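You operate a simulated robot arm through the tools that you are given. There is no shell and no other tool.

The job below is to be done with a simulated robot arm. You get a single attempt, and the scene is never put back.

## Task
Stop the test chair rocking with the shim the rock gauge calls for.
Fine: free the shim lock, pull the thin shim out, then read the gauge; lock the shims after. Where these are worked on the way, their far stop is far enough and under half their travel is too little: shim lock.

The check looks at the end state, three seconds after you hand in, the way a careful person would. Anything else that was tipped, shoved, dropped, spilled or broken makes it a failure.

## Robot
A 7-joint arm with a fingered hand, fixed in place. Base frame: the origin is at the foot of the arm, x ahead of it, y to its left, z up. Readings come in mm, rad, newtons and seconds.
With the tool pointing down near the work surface it reaches from about 280 to 700 mm from the base axis. Its first joint turns from -1.204 to 3.002 rad. Payload 3.4 kg.
The tool frame sits at the grasp point between the pads (the TCP): z along the fingers, y along the line on which they close. The tips reach 25 mm beyond it. The gripper opens to 88 mm. The gripper's body begins 29 mm behind the TCP. The gripper is a hand of 4 fingers: y runs from the thumb to the fingers, the wrist lies at [-13, -97, -162] in the tool frame.
Orientation is told as [roll, pitch, yaw] about the base's x, y, z axes, in that order, counted from this pose: with the fingers straight down and the wrist toward the robot, the tool's x, y and z point along [0, 1, 0], [1, 0, 0] and [0, 0, -1] of the base frame.

## Interface
- The arm moves only by the tool nudge_tool. Its argument "commands" is a list of rows, each a list of 6 numbers: the shift along the base's x, y, z in units of 500 mm (1.0 is 500 mm), then the turn, a rotation vector about the base's x, y, z in units of 60 degrees (1.0 is 60 degrees). In form: [[dx, dy, dz, wx, wy, wz], ...]. A call has 1 to 20 rows; each row is the pose to reach, as a shift and turn from the pose commanded when the call began. A call with a number of a shift or a turn outside -1 to 1 is refused whole. A row lasts 0.2 s, in which the tool goes at most 50 mm and 0.15 rad; a call with a longer step from one row to the next is refused whole. A pose out of reach is approached as far as the arm can. The call stops where the force on the tool passes 50 N (or 10 N more than at its start, if that is more) or the arm is blocked; 0.2 s more then pass. In this call time passes only in rows, and 0.2 s behind the last. The reply holds the time, the measured pose of the TCP, the force on the tool along the base axes, the opening and the grip force, in the units named above and with some noise, with the torque about the TCP (base axes, N m) and any sound that the robot's microphone picked up.
- Cameras (640 x 400 px; columns grow to the right, rows downward): "scene" is fixed at [400.9, 652, 1048]; the picture's right is [-1.00, -0.06, 0.00], its down [-0.03, 0.47, -0.88] and it looks along [0.06, -0.88, -0.47] (base axes); focal length 309 px, centre (320, 200). "wrist" rides on the gripper at [64, -84, -98] in the tool frame; the picture's right is [-0.62, 0.37, -0.69], its down [-0.71, -0.63, 0.30] and it looks along [-0.32, 0.68, 0.65] (tool axes); focal length 265 px, centre (320, 200). There is no depth. A picture from a camera that has moved, and an enlarged one, comes with that camera's place and axes in the base frame and with its lens.
- grab_frame(camera): a new picture of that camera. No time passes.
- lift_body(by): slides the trunk up (or, below 0, down) by that many mm; the arm rides with it, the base frame stays. It gives what a move gives, with no picture.
- set_fingers(index, middle, ring, thumb_bend, thumb_turn): sets how far each is bent, from 0 (flat) to 1 (curled in); at 0.3 the hand is open as for a grip, at 0.7 the pads meet at the TCP. One left out holds its place. A second passes; each finger stops where it meets its share of the squeeze, and holds until it gets a number again. It is the only way to open and close the hand. It gives what a move gives, with no picture; readings hold the bend of each and the force on the fingers (four entries, about 0 where the hand has none), thumb and palm. thumb_turn goes from beside the hand (0) to across from the fingers (1), as for a grip.
- zoom(camera, box): a new picture of the part [left, top, right, bottom] of that camera's present view, enlarged. No time passes.
- close_job(): hands the job in; it is judged then, once.

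Places have to be worked out from the pictures, the camera data and where the tool is seen. Open the gripper and draw the arm clear of the work before you hand the job in, unless the task says otherwise.

The tools are called after "Emit:" as name(argument=value, ...) on one line, values as JSON. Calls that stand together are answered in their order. nudge_tool: Moves the arm, as the interface text tells. Its arguments: {"type":"object","properties":{"commands":{"type":"array","items":{"type":"array","items":{"type":"number"}}}},"required":["commands"]} The other tools are called the same way: lift_body (by) slides the trunk up or down; set_fingers (index, middle, ring, thumb_bend, thumb_turn) moves the fingers one by one; grab_frame (camera) takes a picture; zoom (camera, box) takes an enlarged picture of a part of a camera's view; close_job () hands the job in.

At the start:

```text
clock: 0.0
eef_pos: [539.8, -90.6, 736.6]
tcp_rot: [-0.001, 0.001, -0.001]
contact_force: [0.8, -0.5, -0.7]
torque: [0.01, 0.03, -0.02]
opening: 87.8
gripper_force: 0.1
shape: jaw
bend: [0.3, 0.3, 0.3, 0.3, 0.98]
finger forces: [0.0, 0.0, 0.0, 0.0, 0.0, 0.0]
trunk travel left (down, up): [-400.0, 440.0]
```

scene: 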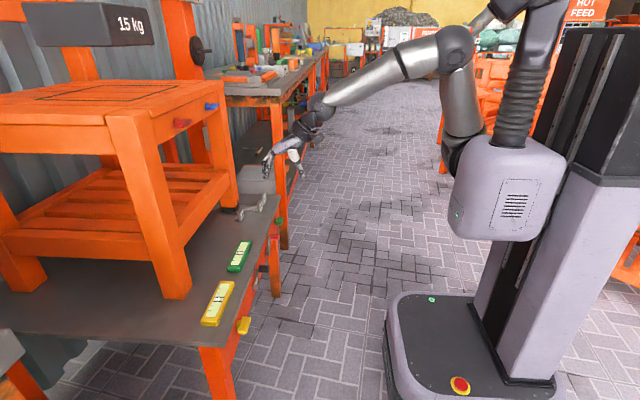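
wrist: 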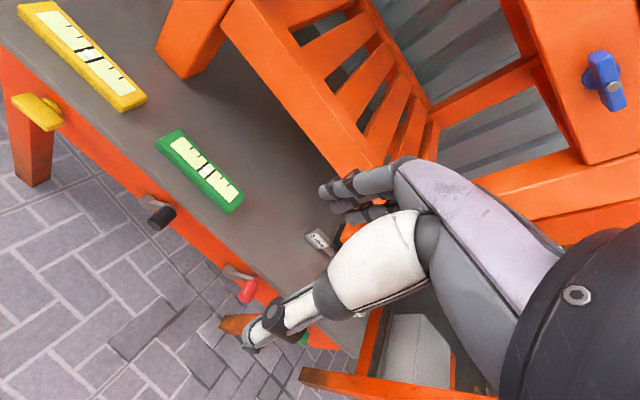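

I start by looking closely at the scene before moving: the bench edge with knobs, the chair/stool, the gauges and shims.

Emit:
zoom(camera="scene", box=[160, 160, 320, 260])

Emit:
zoom(camera="scene", box=[160, 220, 320, 320])

Emit:
zoom(camera="scene", box=[100, 60, 260, 160])

Emit:
zoom(camera="wrist", box=[0, 0, 320, 200])

Emit:
zoom(camera="wrist", box=[120, 170, 440, 370])

```text
4.00 times, centred on (240, 210) of scene
camera zoom: at [400.9, 652.0, 1048.0], right [-1.0, -0.06, 0.0], down [-0.03, 0.47, -0.88], along [0.06, -0.88, -0.47], focal length 1237 px, centre (640, 160)
```

zoom: 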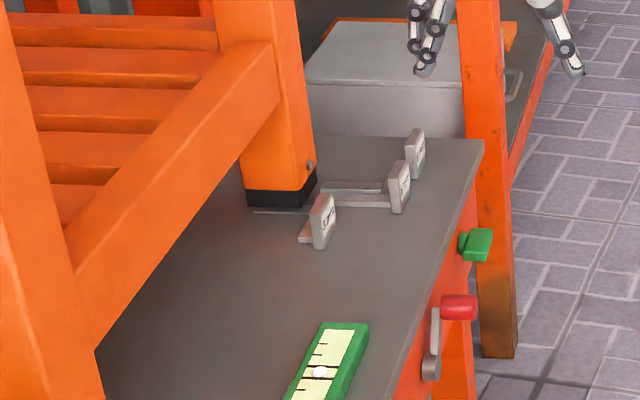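

```text
4.00 times, centred on (240, 270) of scene
camera zoom: at [400.9, 652.0, 1048.0], right [-1.0, -0.06, 0.0], down [-0.03, 0.47, -0.88], along [0.06, -0.88, -0.47], focal length 1237 px, centre (640, -80)
```

zoom: 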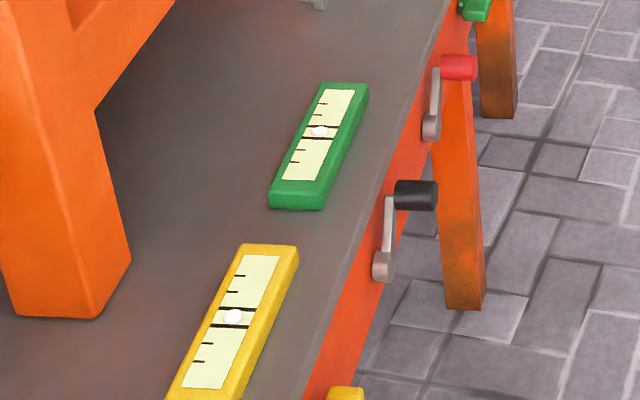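

```text
4.00 times, centred on (180, 110) of scene
camera zoom: at [400.9, 652.0, 1048.0], right [-1.0, -0.06, 0.0], down [-0.03, 0.47, -0.88], along [0.06, -0.88, -0.47], focal length 1237 px, centre (880, 560)
```

zoom: 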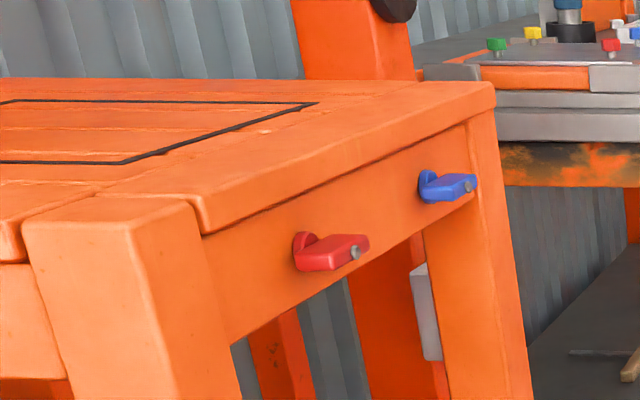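

```text
2.00 times, centred on (160, 100) of wrist
camera zoom: at [457.0, -28.1, 834.1], right [0.37, -0.62, 0.69], down [-0.63, -0.71, -0.3], along [0.68, -0.32, -0.65], focal length 531 px, centre (640, 400)
```

zoom: 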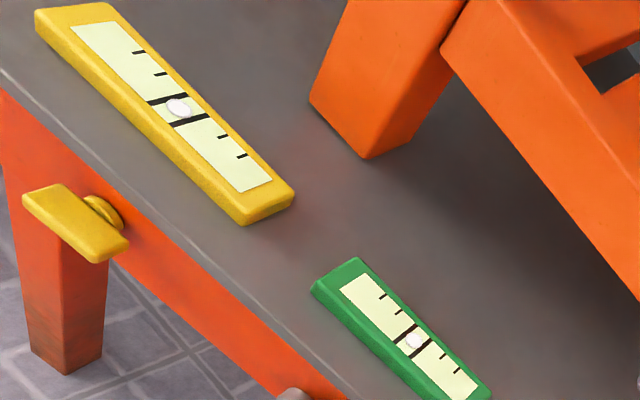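

```text
2.00 times, centred on (280, 270) of wrist
camera zoom: at [457.0, -28.1, 834.1], right [0.37, -0.62, 0.69], down [-0.63, -0.71, -0.3], along [0.68, -0.32, -0.65], focal length 531 px, centre (400, 60)
```

zoom: 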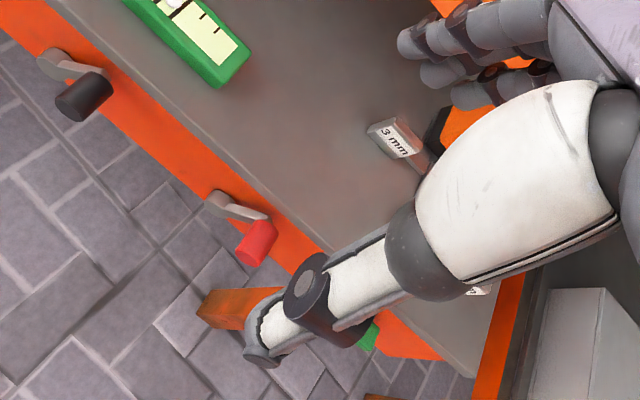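

Next I zoom in much tighter on the shims, the handles and the gauges.

Emit:
zoom(camera="scene", box=[220, 185, 284, 225])

Emit:
zoom(camera="scene", box=[220, 210, 300, 260])

Emit:
zoom(camera="scene", box=[190, 270, 270, 320])

Emit:
zoom(camera="scene", box=[210, 235, 274, 275])

Emit:
zoom(camera="wrist", box=[560, 30, 640, 130])

Emit:
zoom(camera="scene", box=[0, 0, 240, 150])

```text
10.00 times, centred on (252, 205) of scene
camera zoom: at [400.9, 652.0, 1048.0], right [-1.0, -0.06, 0.0], down [-0.03, 0.47, -0.88], along [0.06, -0.88, -0.47], focal length 3092 px, centre (1000, 150)
```

zoom: 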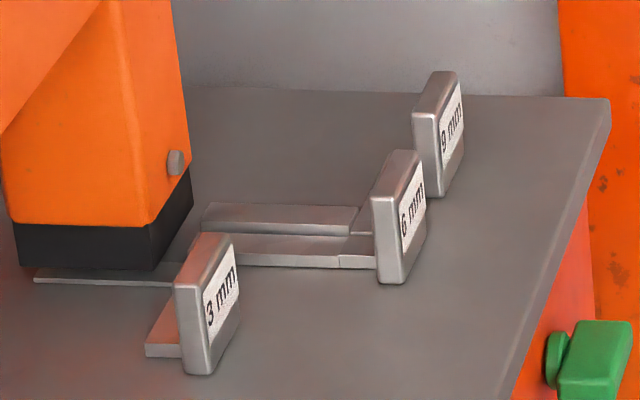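

```text
8.00 times, centred on (260, 235) of scene
camera zoom: at [400.9, 652.0, 1048.0], right [-1.0, -0.06, 0.0], down [-0.03, 0.47, -0.88], along [0.06, -0.88, -0.47], focal length 2474 px, centre (800, -80)
```

zoom: 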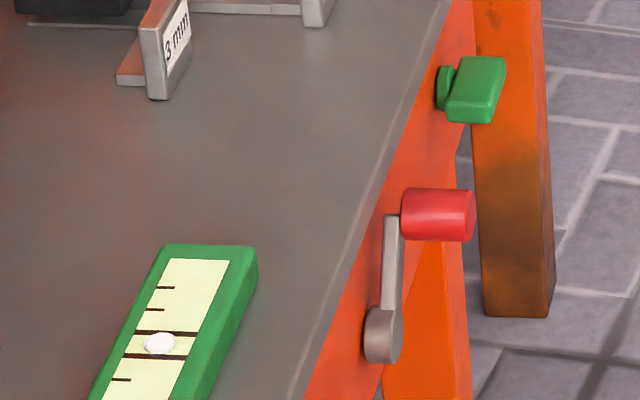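

```text
8.00 times, centred on (230, 295) of scene
camera zoom: at [400.9, 652.0, 1048.0], right [-1.0, -0.06, 0.0], down [-0.03, 0.47, -0.88], along [0.06, -0.88, -0.47], focal length 2474 px, centre (1040, -560)
```

zoom: 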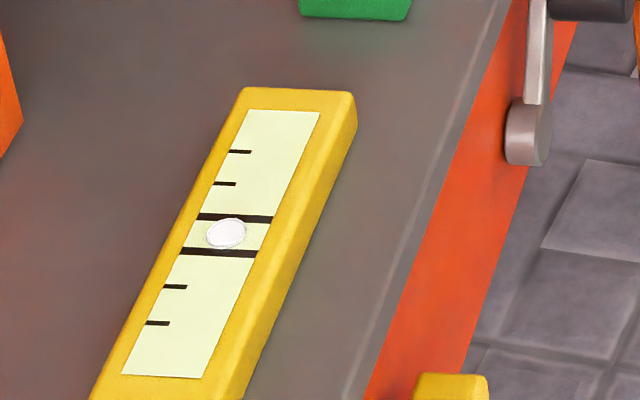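

```text
10.00 times, centred on (242, 255) of scene
camera zoom: at [400.9, 652.0, 1048.0], right [-1.0, -0.06, 0.0], down [-0.03, 0.47, -0.88], along [0.06, -0.88, -0.47], focal length 3092 px, centre (1100, -350)
```

zoom: 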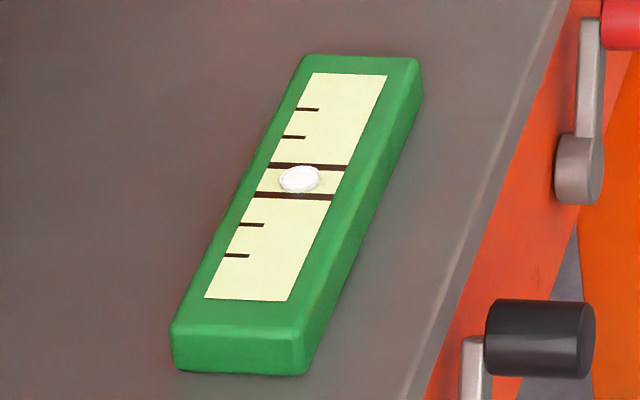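

```text
4.00 times, centred on (600, 80) of wrist
camera zoom: at [457.0, -28.1, 834.1], right [0.37, -0.62, 0.69], down [-0.63, -0.71, -0.3], along [0.68, -0.32, -0.65], focal length 1062 px, centre (-800, 680)
```

zoom: 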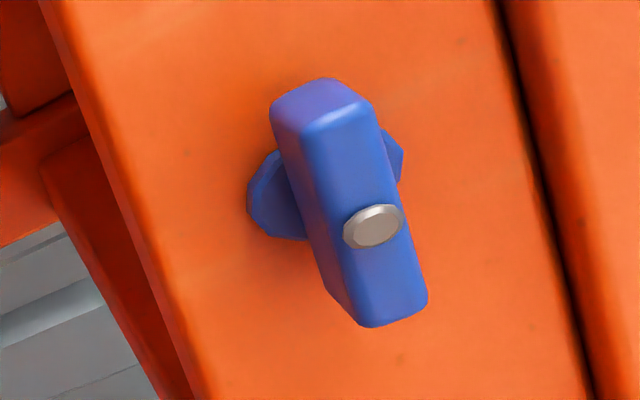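

```text
2.67 times, centred on (120, 75) of scene
camera zoom: at [400.9, 652.0, 1048.0], right [-1.0, -0.06, 0.0], down [-0.03, 0.47, -0.88], along [0.06, -0.88, -0.47], focal length 825 px, centre (853, 533)
```

zoom: 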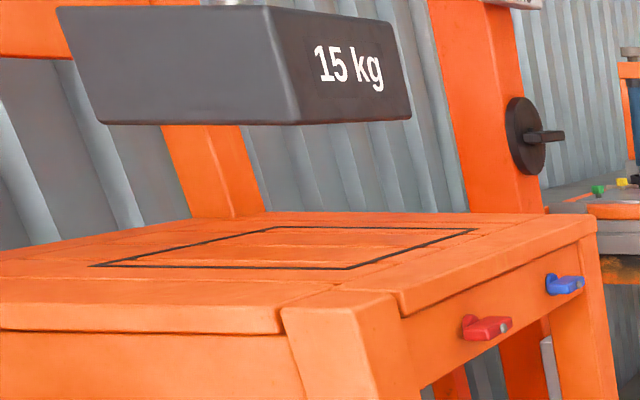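

From both cameras I triangulate: shim tabs (3/6/9 mm) near (725, -220, 515), bench front edge near x≈640, red crank ≈(607,-187,456), black crank ≈(606,-28,455), green wing ≈(625,-354,412), yellow wing ≈(616,152,436). I move the hand (clear above the bench, well short of the chair) so the wrist camera looks down on the shims.

Emit:
nudge_tool(commands=[[0.03, -0.07, 0.0, 0, 0, 0], [0.06, -0.14, 0.0, 0, 0, 0], [0.09, -0.21, 0.0, 0, 0, 0], [0.12, -0.28, 0.0, 0, 0, 0], [0.15, -0.34, 0.0, 0, 0, 0]])

Emit:
grab_frame(camera="wrist")

Emit:
grab_frame(camera="scene")

```text
clock: 1.2
eef_pos: [615.3, -262.4, 736.4]
tcp_rot: [0.001, 0.0, 0.0]
contact_force: [0.1, 0.5, 0.1]
torque: [-0.01, 0.01, 0.02]
opening: 87.8
gripper_force: 0.0
shape: jaw
bend: [0.3, 0.3, 0.3, 0.3, 0.98]
finger forces: [0.0, 0.1, 0.0, 0.0, 0.1, 0.0]
trunk travel left (down, up): [-400.0, 440.0]
```

```text
taken
camera wrist: at [531.5, -198.9, 834.6], right [0.37, -0.62, 0.69], down [-0.63, -0.71, -0.3], along [0.68, -0.32, -0.65], focal length 265 px, centre (320, 200)
```

wrist: 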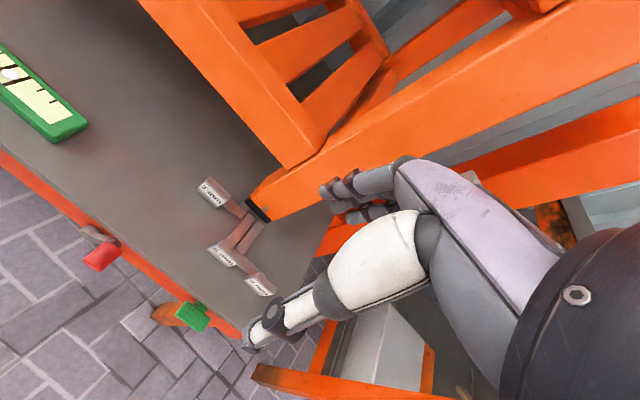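

```text
taken
```

scene: 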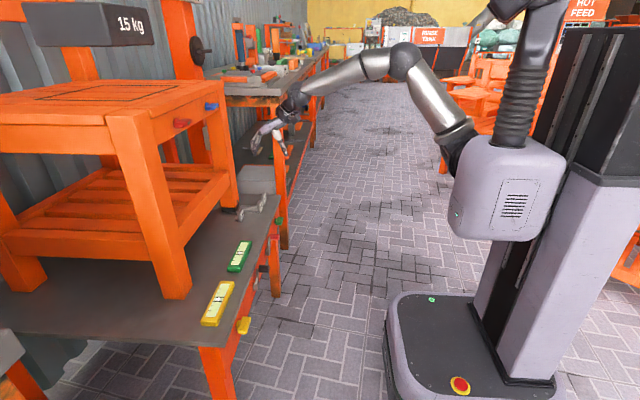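

Emit:
zoom(camera="wrist", box=[160, 150, 320, 310])

Emit:
zoom(camera="wrist", box=[60, 200, 260, 360])

Emit:
zoom(camera="wrist", box=[0, 30, 100, 150])

```text
2.50 times, centred on (240, 230) of wrist
camera zoom: at [531.5, -198.9, 834.6], right [0.37, -0.62, 0.69], down [-0.63, -0.71, -0.3], along [0.68, -0.32, -0.65], focal length 664 px, centre (520, 125)
```

zoom: 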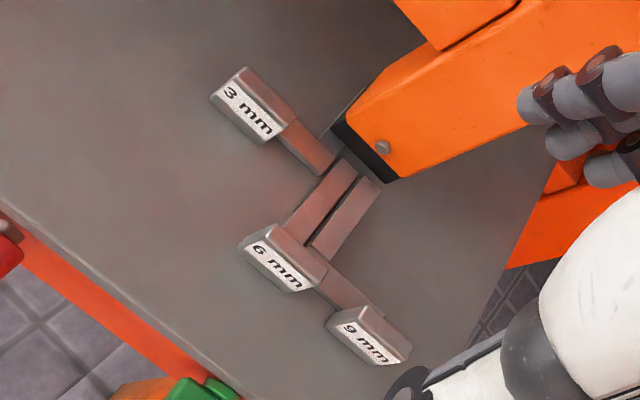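

```text
2.50 times, centred on (160, 280) of wrist
camera zoom: at [531.5, -198.9, 834.6], right [0.37, -0.62, 0.69], down [-0.63, -0.71, -0.3], along [0.68, -0.32, -0.65], focal length 664 px, centre (720, 0)
```

zoom: 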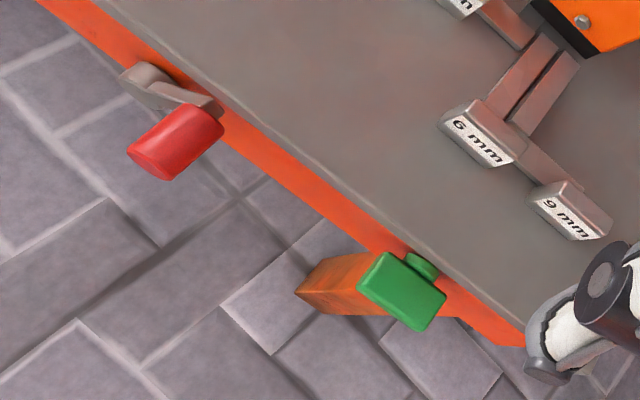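

```text
3.33 times, centred on (50, 90) of wrist
camera zoom: at [531.5, -198.9, 834.6], right [0.37, -0.62, 0.69], down [-0.63, -0.71, -0.3], along [0.68, -0.32, -0.65], focal length 885 px, centre (1220, 567)
```

zoom: 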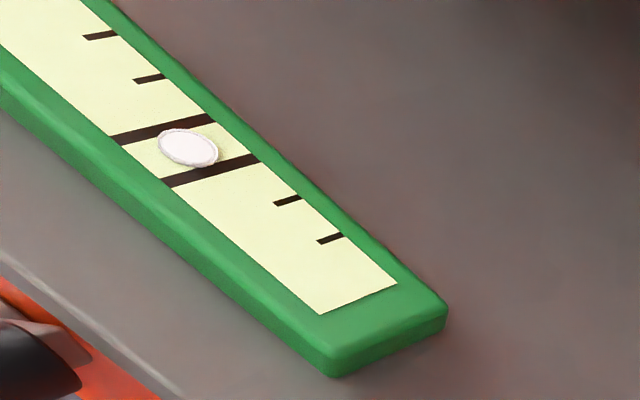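

The 3 mm shim's blade is under the chair foot; 6 mm and 9 mm tabs stand free nearer the bench edge. Before touching any control I want to see the bench front face for labels or linkages, so I back off in front of the bench and tilt the camera toward horizontal.

Emit:
nudge_tool(commands=[[-0.046, 0.04, -0.054, 0, -0.083, 0], [-0.092, 0.081, -0.108, 0, -0.167, 0], [-0.139, 0.121, -0.162, 0, -0.25, 0], [-0.185, 0.162, -0.216, 0, -0.333, 0], [-0.231, 0.202, -0.27, 0, -0.417, 0], [-0.277, 0.243, -0.324, 0, -0.5, 0], [-0.324, 0.283, -0.378, 0, -0.583, 0], [-0.37, 0.324, -0.432, 0, -0.667, 0]])

Emit:
grab_frame(camera="wrist")

Emit:
grab_frame(camera="scene")

```text
clock: 3.0
eef_pos: [429.7, -98.9, 520.7]
tcp_rot: [-0.001, -0.698, 0.0]
contact_force: [-0.7, 0.8, -0.9]
torque: [0.02, 0.0, -0.01]
opening: 87.7
gripper_force: 0.0
shape: jaw
bend: [0.3, 0.3, 0.3, 0.3, 0.98]
finger forces: [0.0, 0.0, 0.0, 0.1, 0.1, 0.0]
trunk travel left (down, up): [-400.0, 440.0]
```

```text
taken
camera wrist: at [301.7, -36.1, 541.9], right [-0.16, -0.62, 0.77], down [-0.29, -0.71, -0.64], along [0.94, -0.32, -0.06], focal length 265 px, centre (320, 200)
```

wrist: 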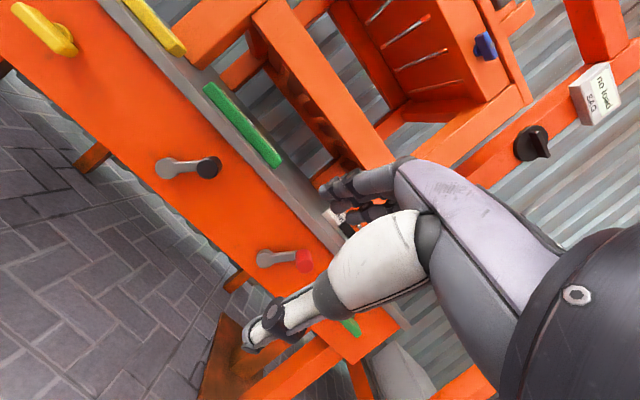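

```text
taken
```

scene: 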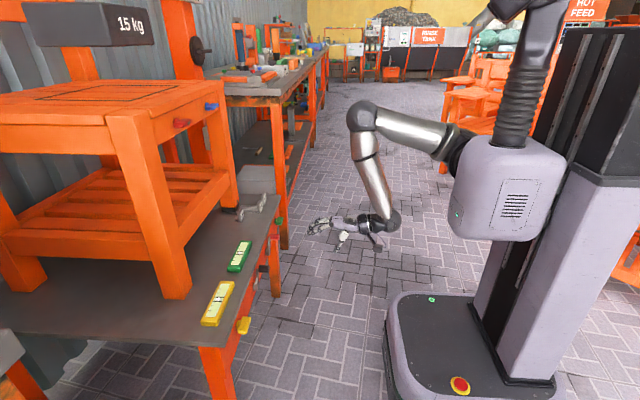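

There's a sign on the column at upper right of this view ("no load ..."). I zoom on it and on each bench-front control.

Emit:
zoom(camera="wrist", box=[500, 40, 640, 180])

Emit:
zoom(camera="wrist", box=[240, 170, 400, 350])

Emit:
zoom(camera="wrist", box=[130, 60, 310, 220])

Emit:
zoom(camera="wrist", box=[0, 0, 200, 150])

Emit:
zoom(camera="wrist", box=[350, 0, 530, 160])

```text
2.86 times, centred on (570, 110) of wrist
camera zoom: at [301.7, -36.1, 541.9], right [-0.16, -0.62, 0.77], down [-0.29, -0.71, -0.64], along [0.94, -0.32, -0.06], focal length 758 px, centre (-394, 457)
```

zoom: 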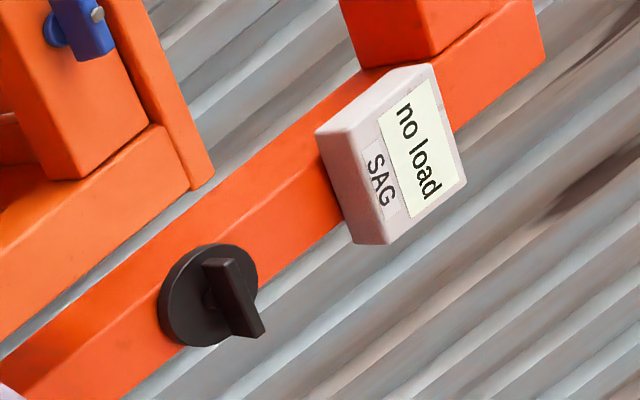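

```text
2.22 times, centred on (320, 260) of wrist
camera zoom: at [301.7, -36.1, 541.9], right [-0.16, -0.62, 0.77], down [-0.29, -0.71, -0.64], along [0.94, -0.32, -0.06], focal length 590 px, centre (320, 67)
```

zoom: 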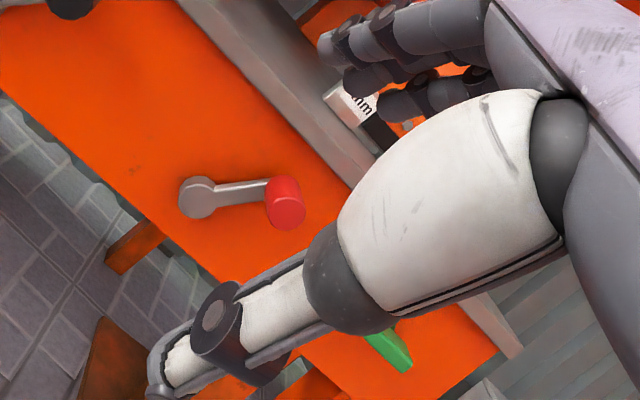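

```text
2.50 times, centred on (220, 140) of wrist
camera zoom: at [301.7, -36.1, 541.9], right [-0.16, -0.62, 0.77], down [-0.29, -0.71, -0.64], along [0.94, -0.32, -0.06], focal length 664 px, centre (570, 350)
```

zoom: 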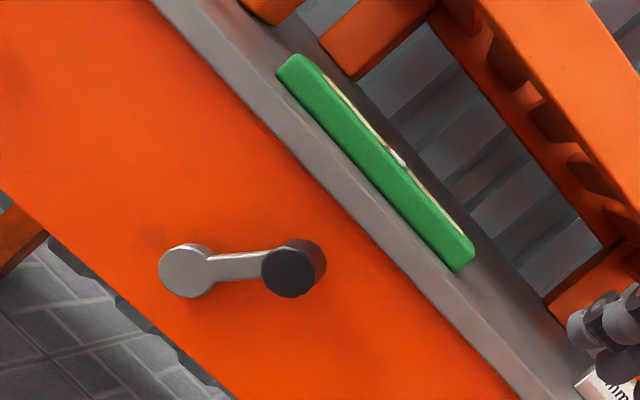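

```text
2.67 times, centred on (100, 75) of wrist
camera zoom: at [301.7, -36.1, 541.9], right [-0.16, -0.62, 0.77], down [-0.29, -0.71, -0.64], along [0.94, -0.32, -0.06], focal length 708 px, centre (907, 533)
```

zoom: 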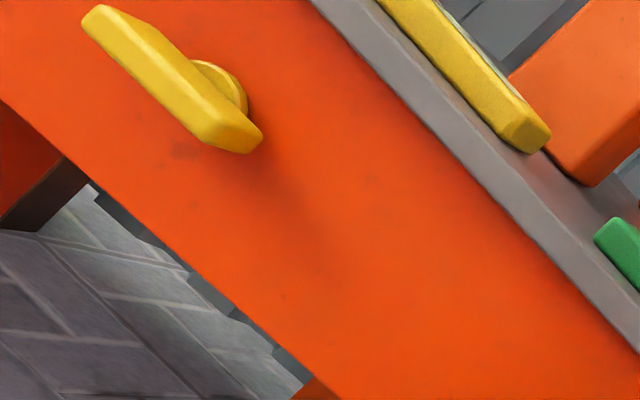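

```text
2.50 times, centred on (440, 80) of wrist
camera zoom: at [301.7, -36.1, 541.9], right [-0.16, -0.62, 0.77], down [-0.29, -0.71, -0.64], along [0.94, -0.32, -0.06], focal length 664 px, centre (20, 500)
```

zoom: 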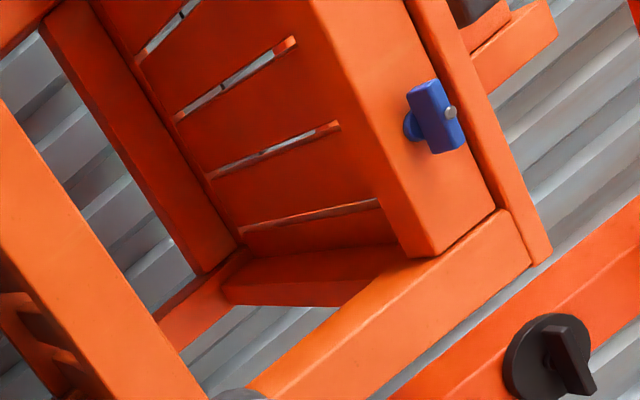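

The column sign reads "SAG: no load", so the black knob/weight belong to a different test. I need a closer look at the green wing and red crank region beneath the shims, so I move sideways toward -y, staying in front of the bench.

Emit:
nudge_tool(commands=[[0.02, -0.08, -0.016, 0, 0, 0], [0.04, -0.16, -0.032, 0, 0, 0], [0.06, -0.24, -0.048, 0, 0, 0], [0.08, -0.32, -0.064, 0, 0, 0], [0.1, -0.4, -0.08, 0, 0, 0]])

Emit:
grab_frame(camera="wrist")

Emit:
zoom(camera="wrist", box=[100, 80, 340, 320])

```text
clock: 4.2
eef_pos: [480.8, -299.2, 479.6]
tcp_rot: [0.003, -0.698, 0.0]
contact_force: [0.5, 0.9, 0.3]
torque: [0.04, 0.01, 0.01]
opening: 87.7
gripper_force: 0.0
shape: jaw
bend: [0.3, 0.3, 0.3, 0.3, 0.98]
finger forces: [0.0, 0.0, 0.0, 0.1, 0.0, 0.0]
trunk travel left (down, up): [-400.0, 440.0]
```

```text
taken
camera wrist: at [353.5, -236.8, 501.4], right [-0.16, -0.62, 0.77], down [-0.29, -0.71, -0.64], along [0.94, -0.32, -0.06], focal length 265 px, centre (320, 200)
```

wrist: 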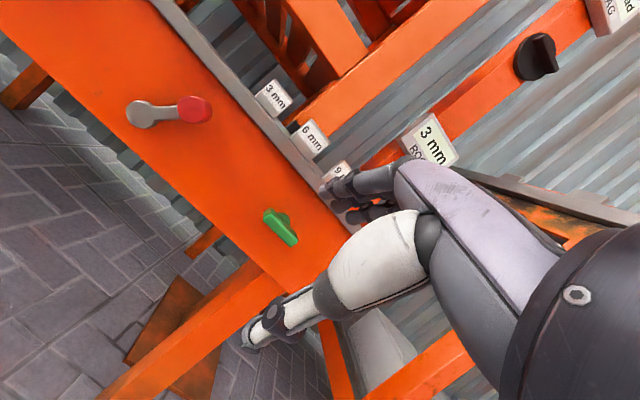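

```text
1.67 times, centred on (220, 200) of wrist
camera zoom: at [353.5, -236.8, 501.4], right [-0.16, -0.62, 0.77], down [-0.29, -0.71, -0.64], along [0.94, -0.32, -0.06], focal length 442 px, centre (487, 200)
```

zoom: 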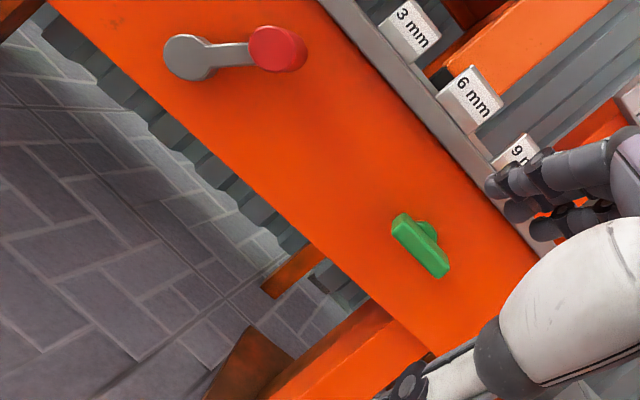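

There is a "ROCK" display on the column, currently showing "3 mm". I zoom in on it.

Emit:
zoom(camera="wrist", box=[380, 90, 480, 180])

Emit:
zoom(camera="wrist", box=[240, 60, 360, 180])

Emit:
zoom(camera="scene", box=[190, 110, 290, 200])

```text
4.44 times, centred on (430, 135) of wrist
camera zoom: at [353.5, -236.8, 501.4], right [-0.16, -0.62, 0.77], down [-0.29, -0.71, -0.64], along [0.94, -0.32, -0.06], focal length 1180 px, centre (-169, 489)
```

zoom: 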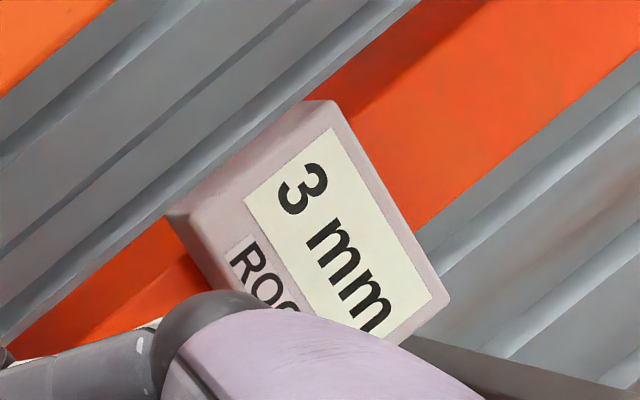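

```text
3.33 times, centred on (300, 120) of wrist
camera zoom: at [353.5, -236.8, 501.4], right [-0.16, -0.62, 0.77], down [-0.29, -0.71, -0.64], along [0.94, -0.32, -0.06], focal length 885 px, centre (387, 467)
```

zoom: 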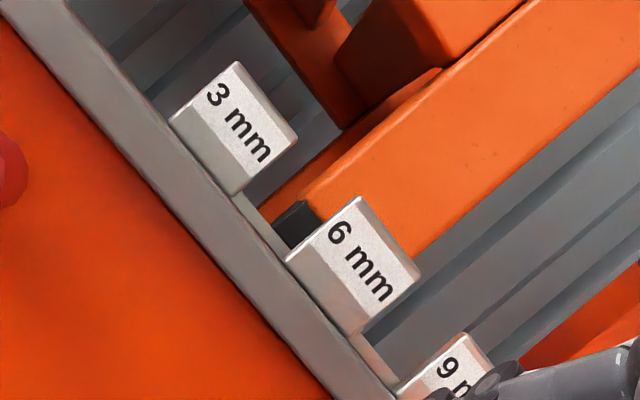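

```text
4.44 times, centred on (240, 155) of scene
camera zoom: at [400.9, 652.0, 1048.0], right [-1.0, -0.06, 0.0], down [-0.03, 0.47, -0.88], along [0.06, -0.88, -0.47], focal length 1374 px, centre (676, 400)
```

zoom: 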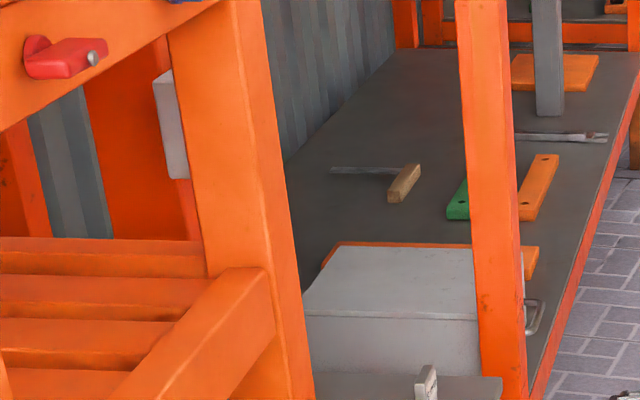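

The rock gauge reads 3 mm with the 3 mm shim in. The tabs triangulate to about (718,-216,520), (668,-280,520), (669,-342,519). The green wing at ≈(617,-319,434) sits directly below the shims and is the likeliest shim lock (the yellow wing and black crank sit right under the yellow and green levels). I turn the hand horizontal in front of it, keeping 60+ mm off.

Emit:
nudge_tool(commands=[[0.01, -0.006, -0.013, 0, -0.119, 0], [0.02, -0.012, -0.026, 0, -0.238, 0], [0.03, -0.018, -0.039, 0, -0.357, 0], [0.04, -0.024, -0.052, 0, -0.476, 0], [0.05, -0.03, -0.065, 0, -0.595, 0], [0.06, -0.036, -0.078, 0, -0.714, 0], [0.07, -0.04, -0.092, 0, -0.833, 0]])

Emit:
grab_frame(camera="wrist")

Emit:
grab_frame(camera="scene")

```text
clock: 5.8
eef_pos: [516.6, -318.9, 434.0]
tcp_rot: [2.785, -1.568, -2.782]
contact_force: [-0.6, -0.8, 0.2]
torque: [0.03, 0.0, -0.03]
opening: 87.7
gripper_force: 0.0
shape: jaw
bend: [0.3, 0.3, 0.3, 0.3, 0.98]
finger forces: [0.0, 0.0, 0.0, 0.1, 0.0, 0.0]
trunk travel left (down, up): [-400.0, 440.0]
```

```text
taken
camera wrist: at [417.1, -255.6, 349.8], right [-0.69, -0.62, 0.37], down [0.31, -0.71, -0.63], along [0.65, -0.32, 0.68], focal length 265 px, centre (320, 200)
```

wrist: 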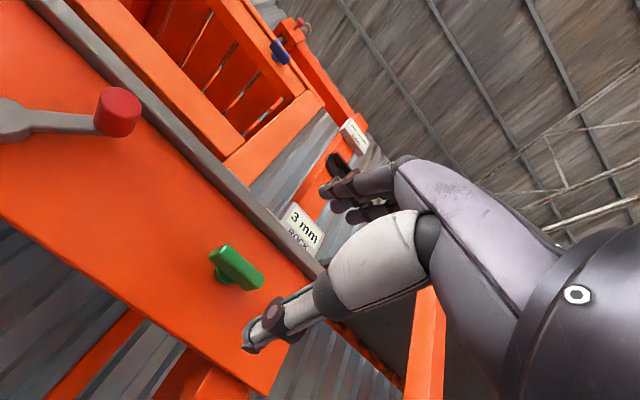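

```text
taken
```

scene: 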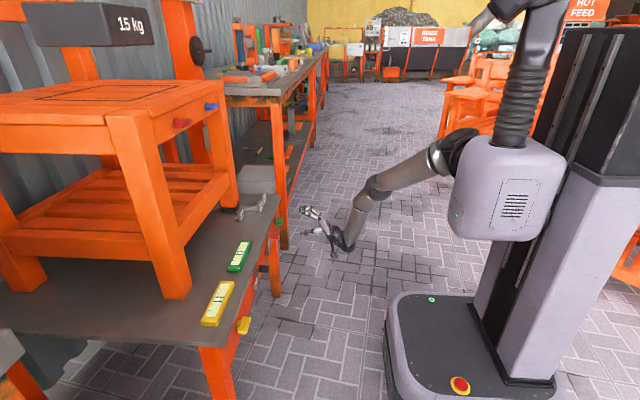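

The hand now points horizontally at the bench front. I zoom in on the wing to fix its pose before gripping.

Emit:
zoom(camera="wrist", box=[180, 220, 300, 300])

Emit:
zoom(camera="wrist", box=[220, 120, 400, 280])

Emit:
zoom(camera="scene", box=[260, 190, 360, 270])

```text
5.00 times, centred on (240, 260) of wrist
camera zoom: at [417.1, -255.6, 349.8], right [-0.69, -0.62, 0.37], down [0.31, -0.71, -0.63], along [0.65, -0.32, 0.68], focal length 1327 px, centre (720, -100)
```

zoom: 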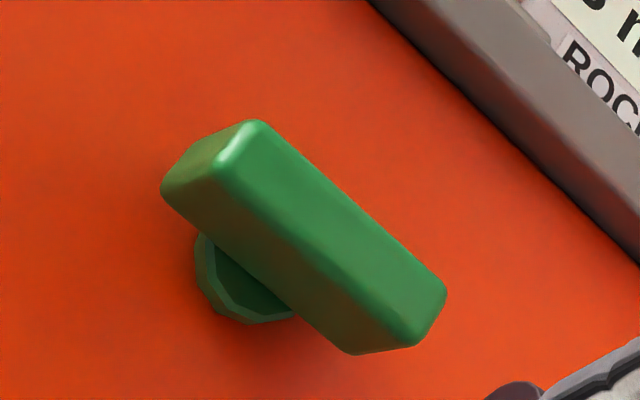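

```text
2.50 times, centred on (310, 200) of wrist
camera zoom: at [417.1, -255.6, 349.8], right [-0.69, -0.62, 0.37], down [0.31, -0.71, -0.63], along [0.65, -0.32, 0.68], focal length 664 px, centre (345, 200)
```

zoom: 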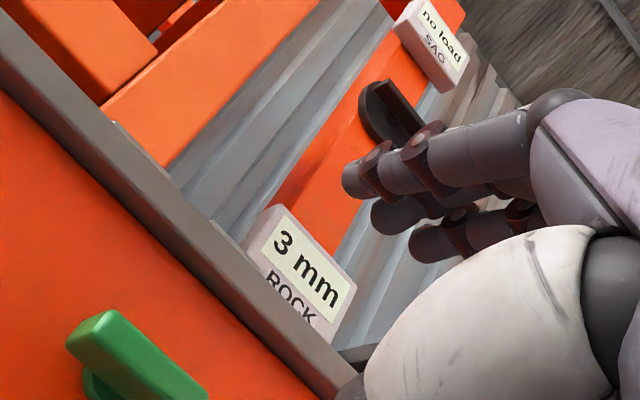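

```text
5.00 times, centred on (310, 230) of scene
camera zoom: at [400.9, 652.0, 1048.0], right [-1.0, -0.06, 0.0], down [-0.03, 0.47, -0.88], along [0.06, -0.88, -0.47], focal length 1546 px, centre (370, 50)
```

zoom: 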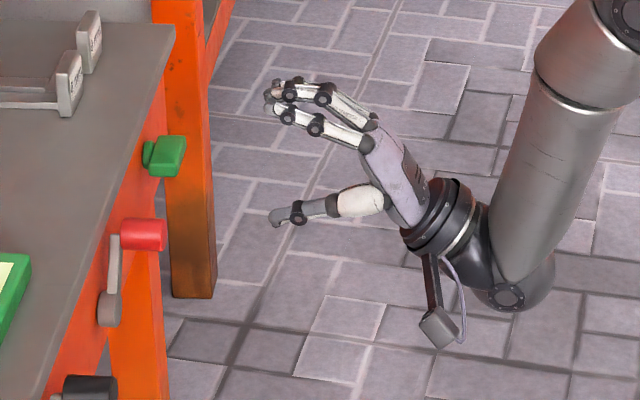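

The wing's front face is at about (603,-318,433), 45 mm long along y, ~12 mm thick, with apron near x≈635. I pre-close the fingers partly so they clear the bench lip.

Emit:
set_fingers(index=0.5, middle=0.5, ring=0.5, thumb_bend=0.5)

Emit:
zoom(camera="scene", box=[260, 190, 360, 270])

Emit:
grab_frame(camera="wrist")

```text
clock: 6.8
eef_pos: [515.8, -319.4, 434.9]
tcp_rot: [2.773, -1.57, -2.772]
contact_force: [0.3, -0.4, 0.2]
torque: [0.01, 0.01, -0.02]
opening: 42.3
gripper_force: 0.1
shape: fingers
bend: [0.5, 0.5, 0.5, 0.5, 0.98]
finger forces: [0.0, 0.0, 0.0, 0.0, 0.1, 0.0]
trunk travel left (down, up): [-400.0, 440.0]
```

```text
5.00 times, centred on (310, 230) of scene
camera zoom: at [400.9, 652.0, 1048.0], right [-1.0, -0.06, 0.0], down [-0.03, 0.47, -0.88], along [0.06, -0.88, -0.47], focal length 1546 px, centre (370, 50)
```

zoom: 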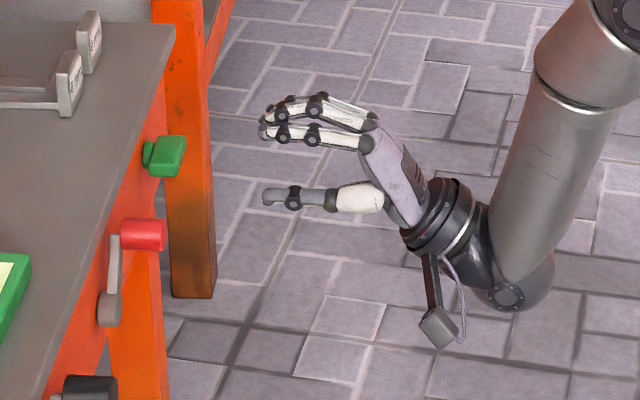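

```text
taken
camera wrist: at [417.2, -255.6, 349.9], right [-0.69, -0.62, 0.37], down [0.31, -0.71, -0.63], along [0.65, -0.32, 0.68], focal length 265 px, centre (320, 200)
```

wrist: 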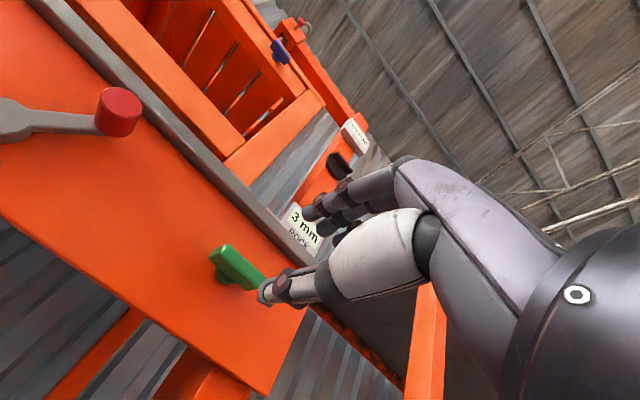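

Opening is now ~42 mm around the wing's height. I advance 65 mm straight toward the wing and check.

Emit:
nudge_tool(commands=[[0.04, 0, -0.003, 0, 0, 0], [0.08, 0, -0.003, 0, 0, 0], [0.11, 0, -0.003, 0, 0, 0], [0.13, 0, -0.003, 0, 0, 0]])

Emit:
zoom(camera="scene", box=[260, 190, 340, 250])

Emit:
grab_frame(camera="wrist")

```text
clock: 7.8
eef_pos: [571.1, -316.0, 442.8]
tcp_rot: [-3.034, -1.572, 3.036]
contact_force: [0.3, -0.2, -0.2]
torque: [0.02, 0.0, -0.01]
opening: 42.4
gripper_force: 0.1
shape: fingers
bend: [0.5, 0.5, 0.5, 0.5, 0.98]
finger forces: [0.1, 0.0, 0.0, 0.0, 0.0, 0.0]
out of reach, approached as far as the arm can: row 3, 4
trunk travel left (down, up): [-400.0, 440.0]
```

```text
6.67 times, centred on (300, 220) of scene
camera zoom: at [400.9, 652.0, 1048.0], right [-1.0, -0.06, 0.0], down [-0.03, 0.47, -0.88], along [0.06, -0.88, -0.47], focal length 2062 px, centre (453, 67)
```

zoom: 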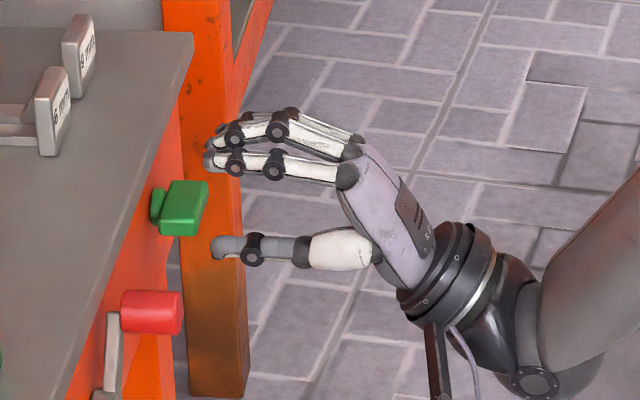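

```text
taken
camera wrist: at [472.5, -253.1, 359.1], right [-0.69, -0.62, 0.37], down [0.31, -0.71, -0.63], along [0.65, -0.32, 0.68], focal length 265 px, centre (320, 200)
```

wrist: 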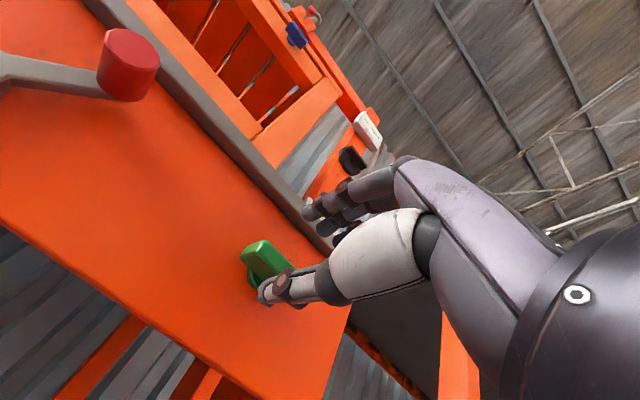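

The arm ran out of reach at x≈571 because the shoulder is high; nothing was touched. I back off and up, then lower the trunk so the shoulder is nearer work height.

Emit:
nudge_tool(commands=[[-0.07, 0, 0.0, 0, 0, 0], [-0.13, 0, 0.05, 0, 0, 0], [-0.16, 0, 0.13, 0, 0, 0], [-0.16, 0, 0.21, 0, 0, 0], [-0.16, 0, 0.29, 0, 0, 0]])

Emit:
lift_body(by=-250)

Emit:
grab_frame(camera="scene")

```text
clock: 9.0
eef_pos: [491.5, -316.3, 589.1]
tcp_rot: [-3.009, -1.568, 3.008]
contact_force: [-0.7, -0.3, 0.7]
torque: [0.02, 0.02, 0.01]
opening: 42.0
gripper_force: 0.1
shape: fingers
bend: [0.5, 0.5, 0.5, 0.5, 0.98]
finger forces: [0.0, 0.0, 0.1, 0.0, 0.0, 0.0]
trunk travel left (down, up): [-400.0, 440.0]
```

```text
clock: 11.6
eef_pos: [490.3, -316.5, 338.3]
tcp_rot: [2.987, -1.571, -2.988]
contact_force: [0.0, -0.3, 0.2]
torque: [0.0, -0.01, 0.0]
opening: 42.1
gripper_force: 0.2
shape: fingers
bend: [0.5, 0.5, 0.5, 0.5, 0.98]
finger forces: [0.0, 0.0, 0.0, 0.0, 0.1, 0.0]
trunk travel left (down, up): [-150.0, 690.0]
```

```text
taken
```

scene: 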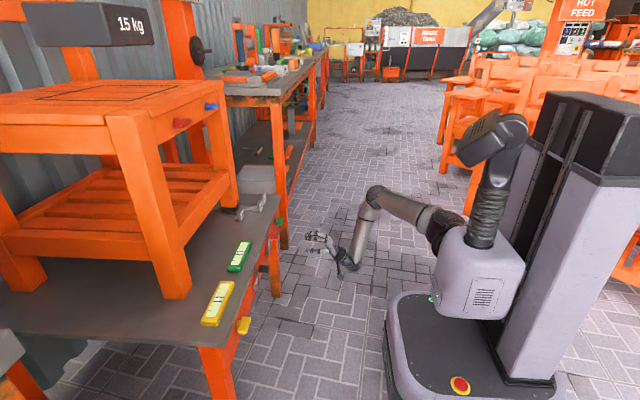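

The trunk is down 250 mm and the hand is free at (490,-316,338). I raise it back to wing height and advance toward the wing.

Emit:
nudge_tool(commands=[[0.02, -0.002, 0.06, 0, 0, 0], [0.05, -0.004, 0.13, 0, 0, 0], [0.08, -0.005, 0.19, 0, 0, 0], [0.12, -0.005, 0.19, 0, 0, 0], [0.15, -0.005, 0.19, 0, 0, 0], [0.17, -0.005, 0.19, 0, 0, 0]])

Emit:
zoom(camera="scene", box=[260, 190, 340, 250])

Emit:
grab_frame(camera="wrist")

```text
clock: 13.0
eef_pos: [575.3, -318.5, 433.5]
tcp_rot: [2.509, -1.571, -2.507]
contact_force: [0.5, 0.1, -0.5]
torque: [-0.01, -0.01, 0.02]
opening: 42.2
gripper_force: 0.1
shape: fingers
bend: [0.5, 0.5, 0.5, 0.5, 0.98]
finger forces: [0.0, 0.0, 0.1, 0.0, 0.0, 0.1]
trunk travel left (down, up): [-150.0, 690.0]
```

```text
6.67 times, centred on (300, 220) of scene
camera zoom: at [400.9, 652.0, 1048.0], right [-1.0, -0.06, 0.0], down [-0.03, 0.47, -0.88], along [0.06, -0.88, -0.47], focal length 2062 px, centre (453, 67)
```

zoom: 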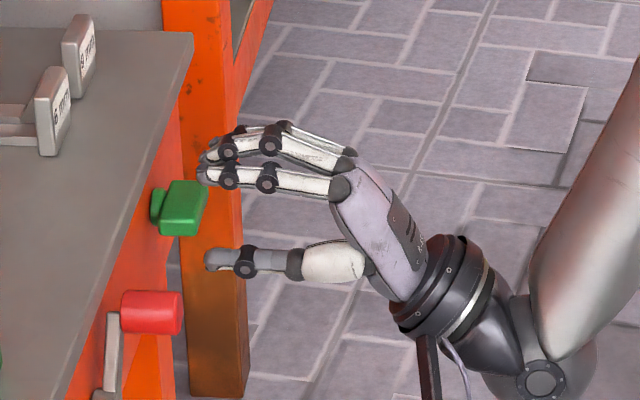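

```text
taken
camera wrist: at [477.0, -255.3, 349.1], right [-0.69, -0.62, 0.37], down [0.3, -0.71, -0.63], along [0.65, -0.32, 0.68], focal length 265 px, centre (320, 200)
```

wrist: 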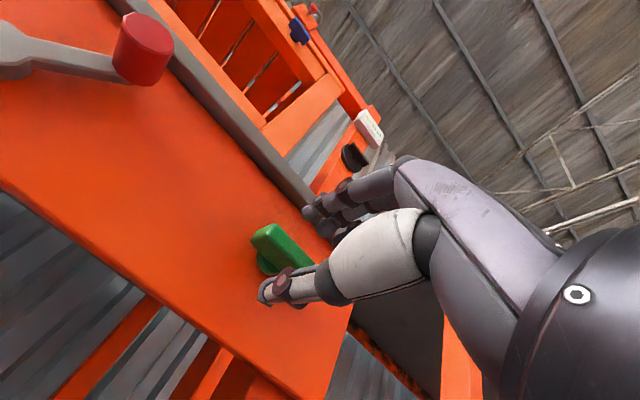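

The wing sits between thumb and fingers in height. I advance 23 mm so the pads straddle it, then check the force.

Emit:
nudge_tool(commands=[[0.016, 0, 0, 0, 0, 0], [0.032, 0, 0, 0, 0, 0], [0.046, 0, 0, 0, 0, 0]])

Emit:
zoom(camera="scene", box=[260, 190, 340, 250])

Emit:
zoom(camera="wrist", box=[220, 180, 380, 320])

```text
clock: 13.8
eef_pos: [598.9, -318.1, 433.1]
tcp_rot: [1.866, -1.571, -1.864]
contact_force: [-0.7, -0.1, -0.4]
torque: [0.02, -0.01, -0.04]
opening: 42.2
gripper_force: 0.0
shape: fingers
bend: [0.5, 0.5, 0.5, 0.5, 0.98]
finger forces: [0.0, 0.1, 0.0, 0.0, 0.1, 0.1]
trunk travel left (down, up): [-150.0, 690.0]
```

```text
6.67 times, centred on (300, 220) of scene
camera zoom: at [400.9, 652.0, 1048.0], right [-1.0, -0.06, 0.0], down [-0.03, 0.47, -0.88], along [0.06, -0.88, -0.47], focal length 2062 px, centre (453, 67)
```

zoom: 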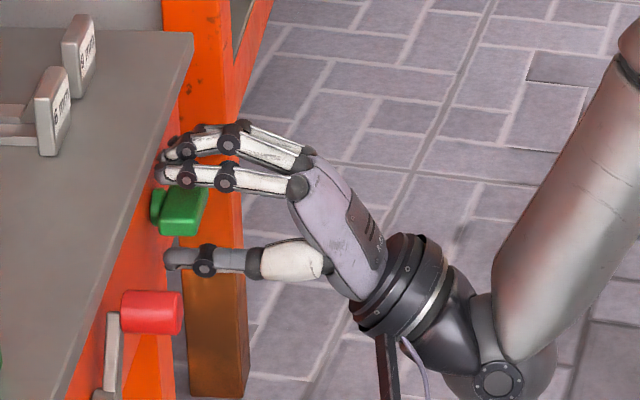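

```text
2.86 times, centred on (300, 250) of wrist
camera zoom: at [500.2, -255.2, 349.1], right [-0.69, -0.62, 0.37], down [0.31, -0.71, -0.63], along [0.65, -0.32, 0.68], focal length 758 px, centre (377, 57)
```

zoom: 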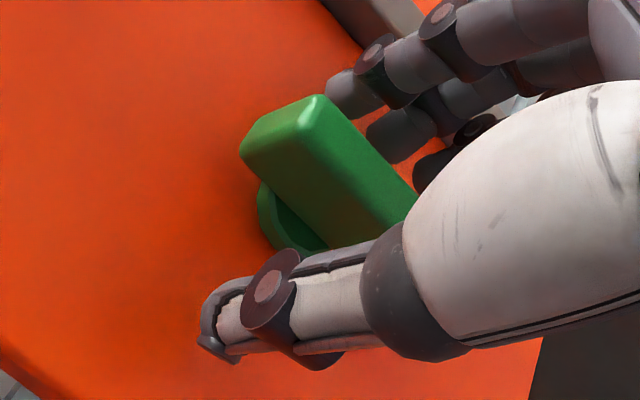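

Thumb is below and fingers above the wing with no contact yet. I close onto it.

Emit:
set_fingers(index=0.72, middle=0.72, ring=0.72, thumb_bend=0.72)

Emit:
zoom(camera="scene", box=[260, 190, 340, 250])

Emit:
zoom(camera="wrist", box=[220, 180, 380, 320])

```text
clock: 14.8
eef_pos: [600.5, -319.0, 434.1]
tcp_rot: [-3.016, -1.567, 3.019]
contact_force: [8.5, -4.1, 10.4]
torque: [-0.06, -0.17, 0.0]
opening: 5.9
gripper_force: 8.3
shape: fingers
bend: [0.71, 0.65, 0.67, 0.68, 0.97]
finger forces: [5.4, 5.7, 3.9, 0.0, 3.1, 0.1]
trunk travel left (down, up): [-150.0, 690.0]
```

```text
6.67 times, centred on (300, 220) of scene
camera zoom: at [400.9, 652.0, 1048.0], right [-1.0, -0.06, 0.0], down [-0.03, 0.47, -0.88], along [0.06, -0.88, -0.47], focal length 2062 px, centre (453, 67)
```

zoom: 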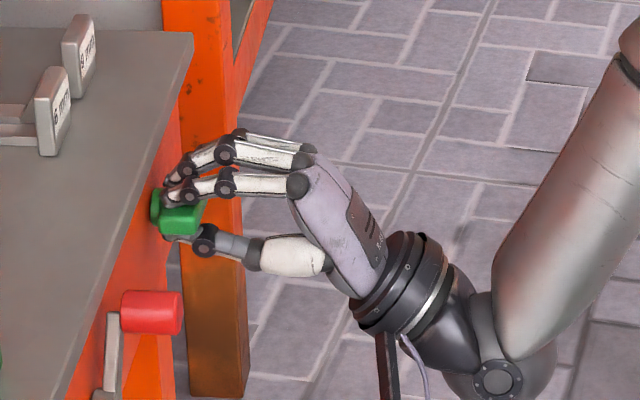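

```text
2.86 times, centred on (300, 250) of wrist
camera zoom: at [500.3, -255.2, 350.4], right [-0.69, -0.62, 0.37], down [0.31, -0.71, -0.63], along [0.65, -0.32, 0.69], focal length 758 px, centre (377, 57)
```

zoom: 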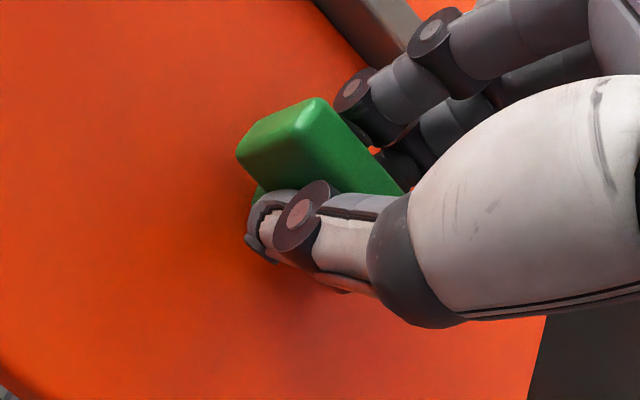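

The wing is gripped (fingers ~5 N each, thumb 3 N). I try a small twist of +15° about x to feel which way it turns.

Emit:
nudge_tool(commands=[[0, 0, 0, 0.083, 0, 0], [0, 0, 0, 0.167, 0, 0], [0, 0, 0, 0.25, 0, 0]])

Emit:
zoom(camera="scene", box=[260, 190, 340, 250])

Emit:
zoom(camera="wrist", box=[220, 180, 380, 320])

```text
clock: 15.6
eef_pos: [599.4, -318.5, 435.3]
tcp_rot: [1.587, -1.308, -1.587]
contact_force: [7.7, -1.8, 12.7]
torque: [-0.2, -0.23, 0.01]
opening: 5.6
gripper_force: 9.5
shape: fingers
bend: [0.71, 0.64, 0.64, 0.68, 0.98]
finger forces: [4.6, 6.1, 5.6, 0.0, 3.3, 0.1]
trunk travel left (down, up): [-150.0, 690.0]
```

```text
6.67 times, centred on (300, 220) of scene
camera zoom: at [400.9, 652.0, 1048.0], right [-1.0, -0.06, 0.0], down [-0.03, 0.47, -0.88], along [0.06, -0.88, -0.47], focal length 2062 px, centre (453, 67)
```

zoom: 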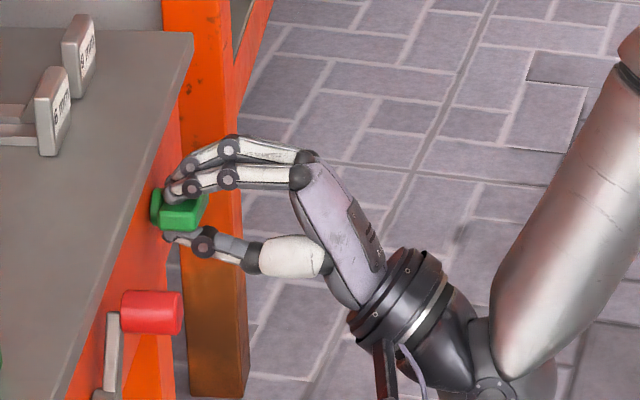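

```text
2.86 times, centred on (300, 250) of wrist
camera zoom: at [499.7, -235.6, 369.9], right [-0.69, -0.69, 0.19], down [0.31, -0.53, -0.79], along [0.65, -0.49, 0.58], focal length 758 px, centre (377, 57)
```

zoom: 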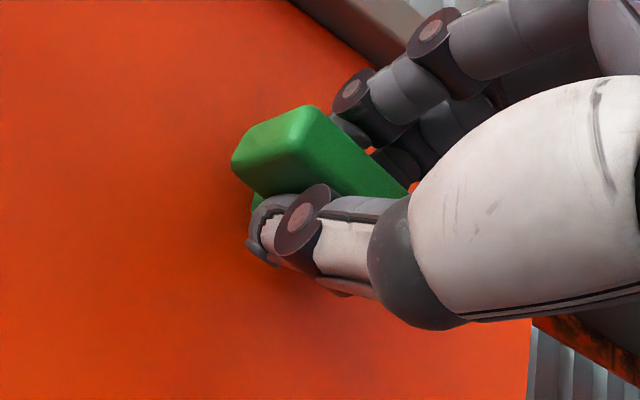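

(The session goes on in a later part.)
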